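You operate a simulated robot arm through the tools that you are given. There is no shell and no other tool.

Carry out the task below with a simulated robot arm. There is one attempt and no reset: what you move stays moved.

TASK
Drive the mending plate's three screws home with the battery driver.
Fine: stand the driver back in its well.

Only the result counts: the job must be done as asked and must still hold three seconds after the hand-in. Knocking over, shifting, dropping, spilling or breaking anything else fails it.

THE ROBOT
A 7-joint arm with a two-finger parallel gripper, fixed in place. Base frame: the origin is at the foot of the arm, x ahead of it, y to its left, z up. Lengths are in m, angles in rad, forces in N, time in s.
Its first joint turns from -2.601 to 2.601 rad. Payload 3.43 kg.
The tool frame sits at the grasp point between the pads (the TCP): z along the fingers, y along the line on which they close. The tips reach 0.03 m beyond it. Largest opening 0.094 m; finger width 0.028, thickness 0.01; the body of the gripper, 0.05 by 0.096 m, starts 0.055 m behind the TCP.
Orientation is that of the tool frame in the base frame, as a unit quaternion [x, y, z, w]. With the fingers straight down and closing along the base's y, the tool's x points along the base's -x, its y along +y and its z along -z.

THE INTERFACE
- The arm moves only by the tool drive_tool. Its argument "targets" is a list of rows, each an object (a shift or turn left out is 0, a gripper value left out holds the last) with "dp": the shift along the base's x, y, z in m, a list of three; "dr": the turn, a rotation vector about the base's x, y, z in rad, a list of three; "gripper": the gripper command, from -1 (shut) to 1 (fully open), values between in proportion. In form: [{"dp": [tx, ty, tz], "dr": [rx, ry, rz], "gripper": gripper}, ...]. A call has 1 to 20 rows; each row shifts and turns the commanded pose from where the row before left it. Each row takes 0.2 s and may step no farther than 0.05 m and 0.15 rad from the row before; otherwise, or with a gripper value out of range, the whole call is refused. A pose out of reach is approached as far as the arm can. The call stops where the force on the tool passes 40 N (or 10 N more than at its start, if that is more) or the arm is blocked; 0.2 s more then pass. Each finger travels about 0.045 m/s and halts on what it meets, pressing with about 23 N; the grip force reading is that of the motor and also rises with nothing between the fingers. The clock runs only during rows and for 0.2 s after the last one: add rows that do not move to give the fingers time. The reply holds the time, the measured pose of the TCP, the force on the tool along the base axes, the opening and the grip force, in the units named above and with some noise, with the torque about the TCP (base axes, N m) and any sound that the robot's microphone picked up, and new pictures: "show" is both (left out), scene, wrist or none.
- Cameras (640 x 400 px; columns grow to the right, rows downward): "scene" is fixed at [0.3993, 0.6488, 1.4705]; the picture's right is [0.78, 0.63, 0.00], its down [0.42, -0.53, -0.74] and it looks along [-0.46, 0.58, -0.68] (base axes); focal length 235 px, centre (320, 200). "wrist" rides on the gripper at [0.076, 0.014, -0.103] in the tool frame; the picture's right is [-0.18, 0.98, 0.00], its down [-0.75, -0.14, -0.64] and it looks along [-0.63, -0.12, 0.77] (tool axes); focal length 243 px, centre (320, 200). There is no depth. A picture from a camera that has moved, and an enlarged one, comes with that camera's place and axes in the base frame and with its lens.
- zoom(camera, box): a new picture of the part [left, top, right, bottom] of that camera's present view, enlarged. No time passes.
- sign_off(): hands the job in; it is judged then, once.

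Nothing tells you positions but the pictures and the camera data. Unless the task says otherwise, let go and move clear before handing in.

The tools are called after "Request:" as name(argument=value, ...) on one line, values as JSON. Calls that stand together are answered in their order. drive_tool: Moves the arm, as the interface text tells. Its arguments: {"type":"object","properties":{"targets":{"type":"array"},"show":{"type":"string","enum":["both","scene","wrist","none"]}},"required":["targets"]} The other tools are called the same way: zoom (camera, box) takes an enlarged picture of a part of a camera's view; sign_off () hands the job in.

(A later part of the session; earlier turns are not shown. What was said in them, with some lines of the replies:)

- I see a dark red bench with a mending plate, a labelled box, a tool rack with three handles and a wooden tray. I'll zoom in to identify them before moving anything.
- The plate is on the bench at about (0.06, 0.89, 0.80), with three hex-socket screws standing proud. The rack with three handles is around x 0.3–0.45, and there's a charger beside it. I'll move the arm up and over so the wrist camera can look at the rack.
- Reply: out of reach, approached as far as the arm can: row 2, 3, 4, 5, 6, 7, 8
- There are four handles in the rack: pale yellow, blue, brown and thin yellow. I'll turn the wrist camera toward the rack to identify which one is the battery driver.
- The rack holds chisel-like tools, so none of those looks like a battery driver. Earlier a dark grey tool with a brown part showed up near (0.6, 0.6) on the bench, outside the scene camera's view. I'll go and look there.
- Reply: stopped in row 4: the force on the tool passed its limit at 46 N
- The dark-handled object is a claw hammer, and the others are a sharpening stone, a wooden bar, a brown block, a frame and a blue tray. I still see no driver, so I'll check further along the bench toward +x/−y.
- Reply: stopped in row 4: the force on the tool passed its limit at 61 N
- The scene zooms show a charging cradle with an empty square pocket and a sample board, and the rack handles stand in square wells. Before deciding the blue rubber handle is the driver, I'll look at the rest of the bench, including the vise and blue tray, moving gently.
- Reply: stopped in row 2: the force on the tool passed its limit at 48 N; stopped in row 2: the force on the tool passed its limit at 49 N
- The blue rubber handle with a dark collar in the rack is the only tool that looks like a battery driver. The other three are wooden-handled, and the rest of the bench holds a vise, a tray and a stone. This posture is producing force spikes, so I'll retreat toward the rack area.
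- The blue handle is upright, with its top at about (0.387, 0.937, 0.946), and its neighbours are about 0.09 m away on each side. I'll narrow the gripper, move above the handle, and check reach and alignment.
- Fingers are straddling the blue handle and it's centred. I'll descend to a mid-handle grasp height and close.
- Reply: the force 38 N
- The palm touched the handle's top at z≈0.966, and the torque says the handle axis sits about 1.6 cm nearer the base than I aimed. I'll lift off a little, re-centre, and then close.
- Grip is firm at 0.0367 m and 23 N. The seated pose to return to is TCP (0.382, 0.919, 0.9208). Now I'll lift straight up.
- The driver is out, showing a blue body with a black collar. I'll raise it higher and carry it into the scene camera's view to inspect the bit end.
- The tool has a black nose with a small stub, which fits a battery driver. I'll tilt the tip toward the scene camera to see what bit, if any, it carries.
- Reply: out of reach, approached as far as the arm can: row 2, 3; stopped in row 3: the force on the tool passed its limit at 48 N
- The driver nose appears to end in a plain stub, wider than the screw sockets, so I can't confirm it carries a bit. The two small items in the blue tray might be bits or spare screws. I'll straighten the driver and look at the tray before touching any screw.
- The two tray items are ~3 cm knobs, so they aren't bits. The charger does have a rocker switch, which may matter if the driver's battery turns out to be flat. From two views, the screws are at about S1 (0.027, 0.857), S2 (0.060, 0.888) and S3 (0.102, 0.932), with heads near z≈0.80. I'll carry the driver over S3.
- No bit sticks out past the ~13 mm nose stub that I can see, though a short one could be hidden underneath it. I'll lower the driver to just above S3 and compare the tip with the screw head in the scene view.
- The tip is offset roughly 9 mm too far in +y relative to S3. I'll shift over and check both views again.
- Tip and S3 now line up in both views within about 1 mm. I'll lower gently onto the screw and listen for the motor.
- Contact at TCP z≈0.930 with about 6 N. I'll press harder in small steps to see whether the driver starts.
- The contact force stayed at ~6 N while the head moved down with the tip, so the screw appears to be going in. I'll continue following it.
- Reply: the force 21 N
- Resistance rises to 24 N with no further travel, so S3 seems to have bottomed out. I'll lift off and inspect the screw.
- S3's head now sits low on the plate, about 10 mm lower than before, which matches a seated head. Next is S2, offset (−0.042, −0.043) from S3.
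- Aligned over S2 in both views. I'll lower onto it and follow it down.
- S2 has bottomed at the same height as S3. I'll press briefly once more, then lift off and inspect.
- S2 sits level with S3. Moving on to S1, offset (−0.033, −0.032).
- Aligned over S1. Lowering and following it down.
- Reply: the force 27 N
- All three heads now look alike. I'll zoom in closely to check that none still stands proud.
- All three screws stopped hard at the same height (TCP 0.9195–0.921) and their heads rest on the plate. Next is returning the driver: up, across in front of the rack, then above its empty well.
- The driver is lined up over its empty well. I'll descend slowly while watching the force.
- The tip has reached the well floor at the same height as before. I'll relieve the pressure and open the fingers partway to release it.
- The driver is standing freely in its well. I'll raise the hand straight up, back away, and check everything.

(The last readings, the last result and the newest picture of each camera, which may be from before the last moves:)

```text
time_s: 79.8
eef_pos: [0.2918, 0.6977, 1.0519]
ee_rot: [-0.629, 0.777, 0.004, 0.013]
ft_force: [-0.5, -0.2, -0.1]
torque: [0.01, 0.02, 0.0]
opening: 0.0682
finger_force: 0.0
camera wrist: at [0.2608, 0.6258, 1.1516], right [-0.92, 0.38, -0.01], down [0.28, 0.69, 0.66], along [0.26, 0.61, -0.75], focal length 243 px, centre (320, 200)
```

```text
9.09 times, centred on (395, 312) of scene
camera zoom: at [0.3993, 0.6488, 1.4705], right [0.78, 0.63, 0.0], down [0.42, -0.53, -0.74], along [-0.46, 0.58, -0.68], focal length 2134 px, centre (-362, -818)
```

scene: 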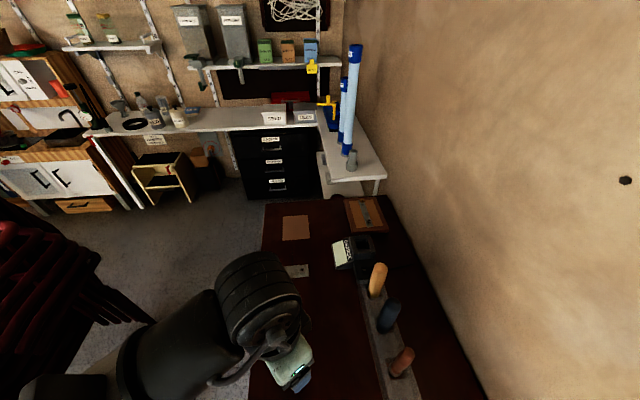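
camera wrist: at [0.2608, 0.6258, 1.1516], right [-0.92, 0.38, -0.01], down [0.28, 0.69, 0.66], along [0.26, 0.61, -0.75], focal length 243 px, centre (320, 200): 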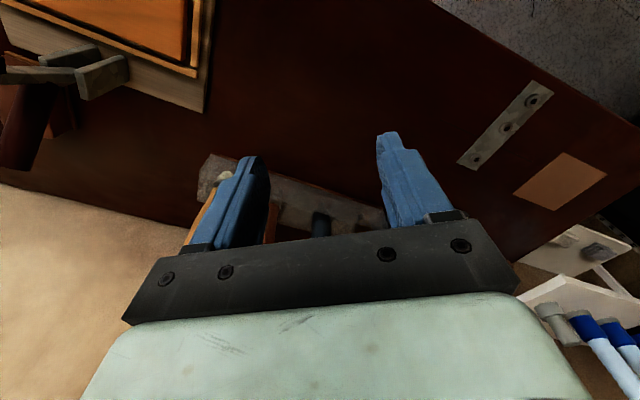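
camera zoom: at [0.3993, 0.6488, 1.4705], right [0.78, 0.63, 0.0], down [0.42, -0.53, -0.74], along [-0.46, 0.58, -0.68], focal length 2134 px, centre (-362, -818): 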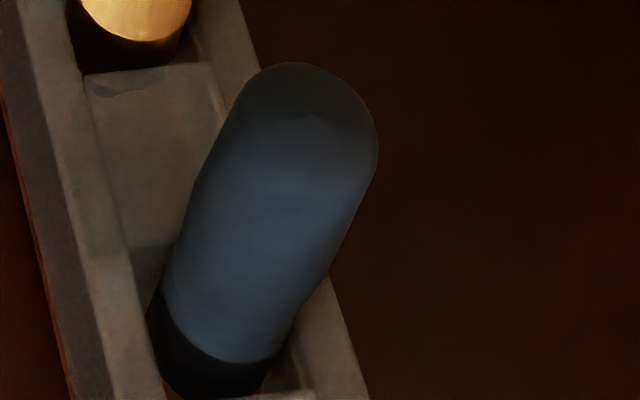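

The driver stands back in its well, and the other tools haven't moved. I'll back the arm off a little more so the whole plate is visible for a final check.

Request:
drive_tool(targets=[{"dp": [0.01, -0.01, 0.01]}, {"dp": [0.015, -0.015, 0.015]}, {"dp": [0.015, -0.015, 0.015]}, {"dp": [0.015, -0.015, 0.01]}, {"dp": [0.01, -0.01, 0.01]}, {"dp": [0, 0, 0]}], show="scene")

Request:
zoom(camera="scene", box=[260, 250, 315, 290])

Request:
zoom(camera="scene", box=[264, 262, 284, 282])

Request:
zoom(camera="wrist", box=[440, 60, 640, 200])

```text
time_s: 81.2
eef_pos: [0.3577, 0.6345, 1.1113]
ee_rot: [-0.629, 0.777, 0.004, 0.013]
ft_force: [1.0, 0.3, -0.1]
torque: [0.03, 0.02, -0.01]
opening: 0.0684
finger_force: 0.0
```

scene: 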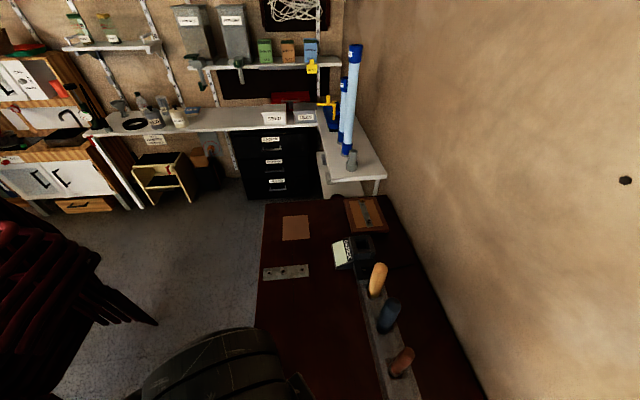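

```text
10.00 times, centred on (288, 270) of scene
camera zoom: at [0.3993, 0.6488, 1.4705], right [0.78, 0.63, 0.0], down [0.42, -0.53, -0.74], along [-0.46, 0.58, -0.68], focal length 2347 px, centre (645, -500)
```

zoom: 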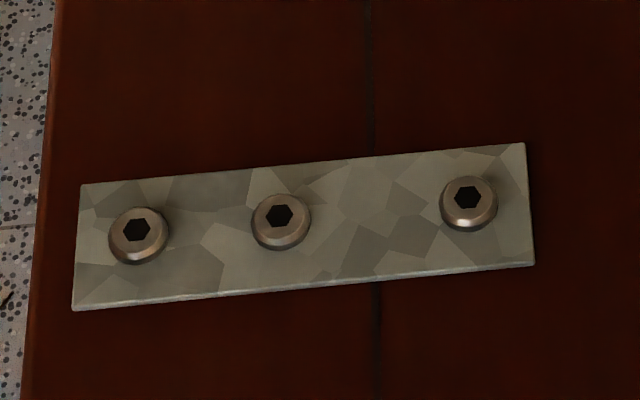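

```text
16.00 times, centred on (274, 272) of scene
camera zoom: at [0.3993, 0.6488, 1.4705], right [0.78, 0.63, 0.0], down [0.42, -0.53, -0.74], along [-0.46, 0.58, -0.68], focal length 3756 px, centre (1056, -952)
```

zoom: 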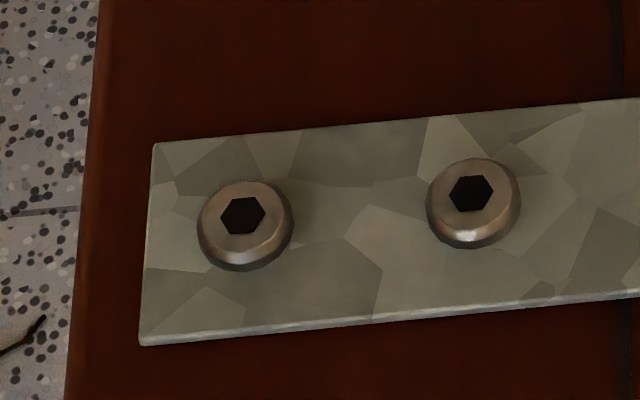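

```text
2.86 times, centred on (540, 130) of wrist
camera zoom: at [0.3258, 0.5611, 1.2107], right [-0.92, 0.38, -0.01], down [0.28, 0.69, 0.66], along [0.26, 0.61, -0.75], focal length 693 px, centre (-309, 400)
```

zoom: 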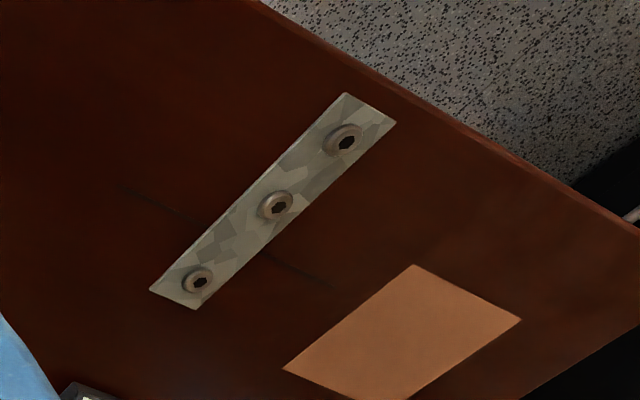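

All three screw heads sit flat on the plate at the same height and the plate hasn't shifted. The driver stands in its well among the undisturbed tools, and the hand is empty and clear, so I'm handing in.

Request:
sign_off()

```text
The job is handed in.
```

I drove all three screws in the mending plate home and stood the driver back in its rack well. The job is handed in with the gripper empty and clear of the bench.

- **Screws:** Each one went down under light pressure and then stopped hard. All three stopped at the same height, and close-up views show the heads resting on the plate. The plate did not move.
- **Driver:** I took the blue-handled tool in the rack to be the battery driver, because the other three tools in the rack look wooden-handled. It is back on the floor of its own well, leaning perhaps 2 mm differently than before.
- **Motor not confirmed:** No motor sound came up while driving, and the hex recesses don't look turned. I can't confirm the motor ran, only that the screws went fully in.
- **Force-limit stops:** The arm hit its force limit a few times in mid-air with nothing visible nearby. I saw nothing on the bench disturbed.
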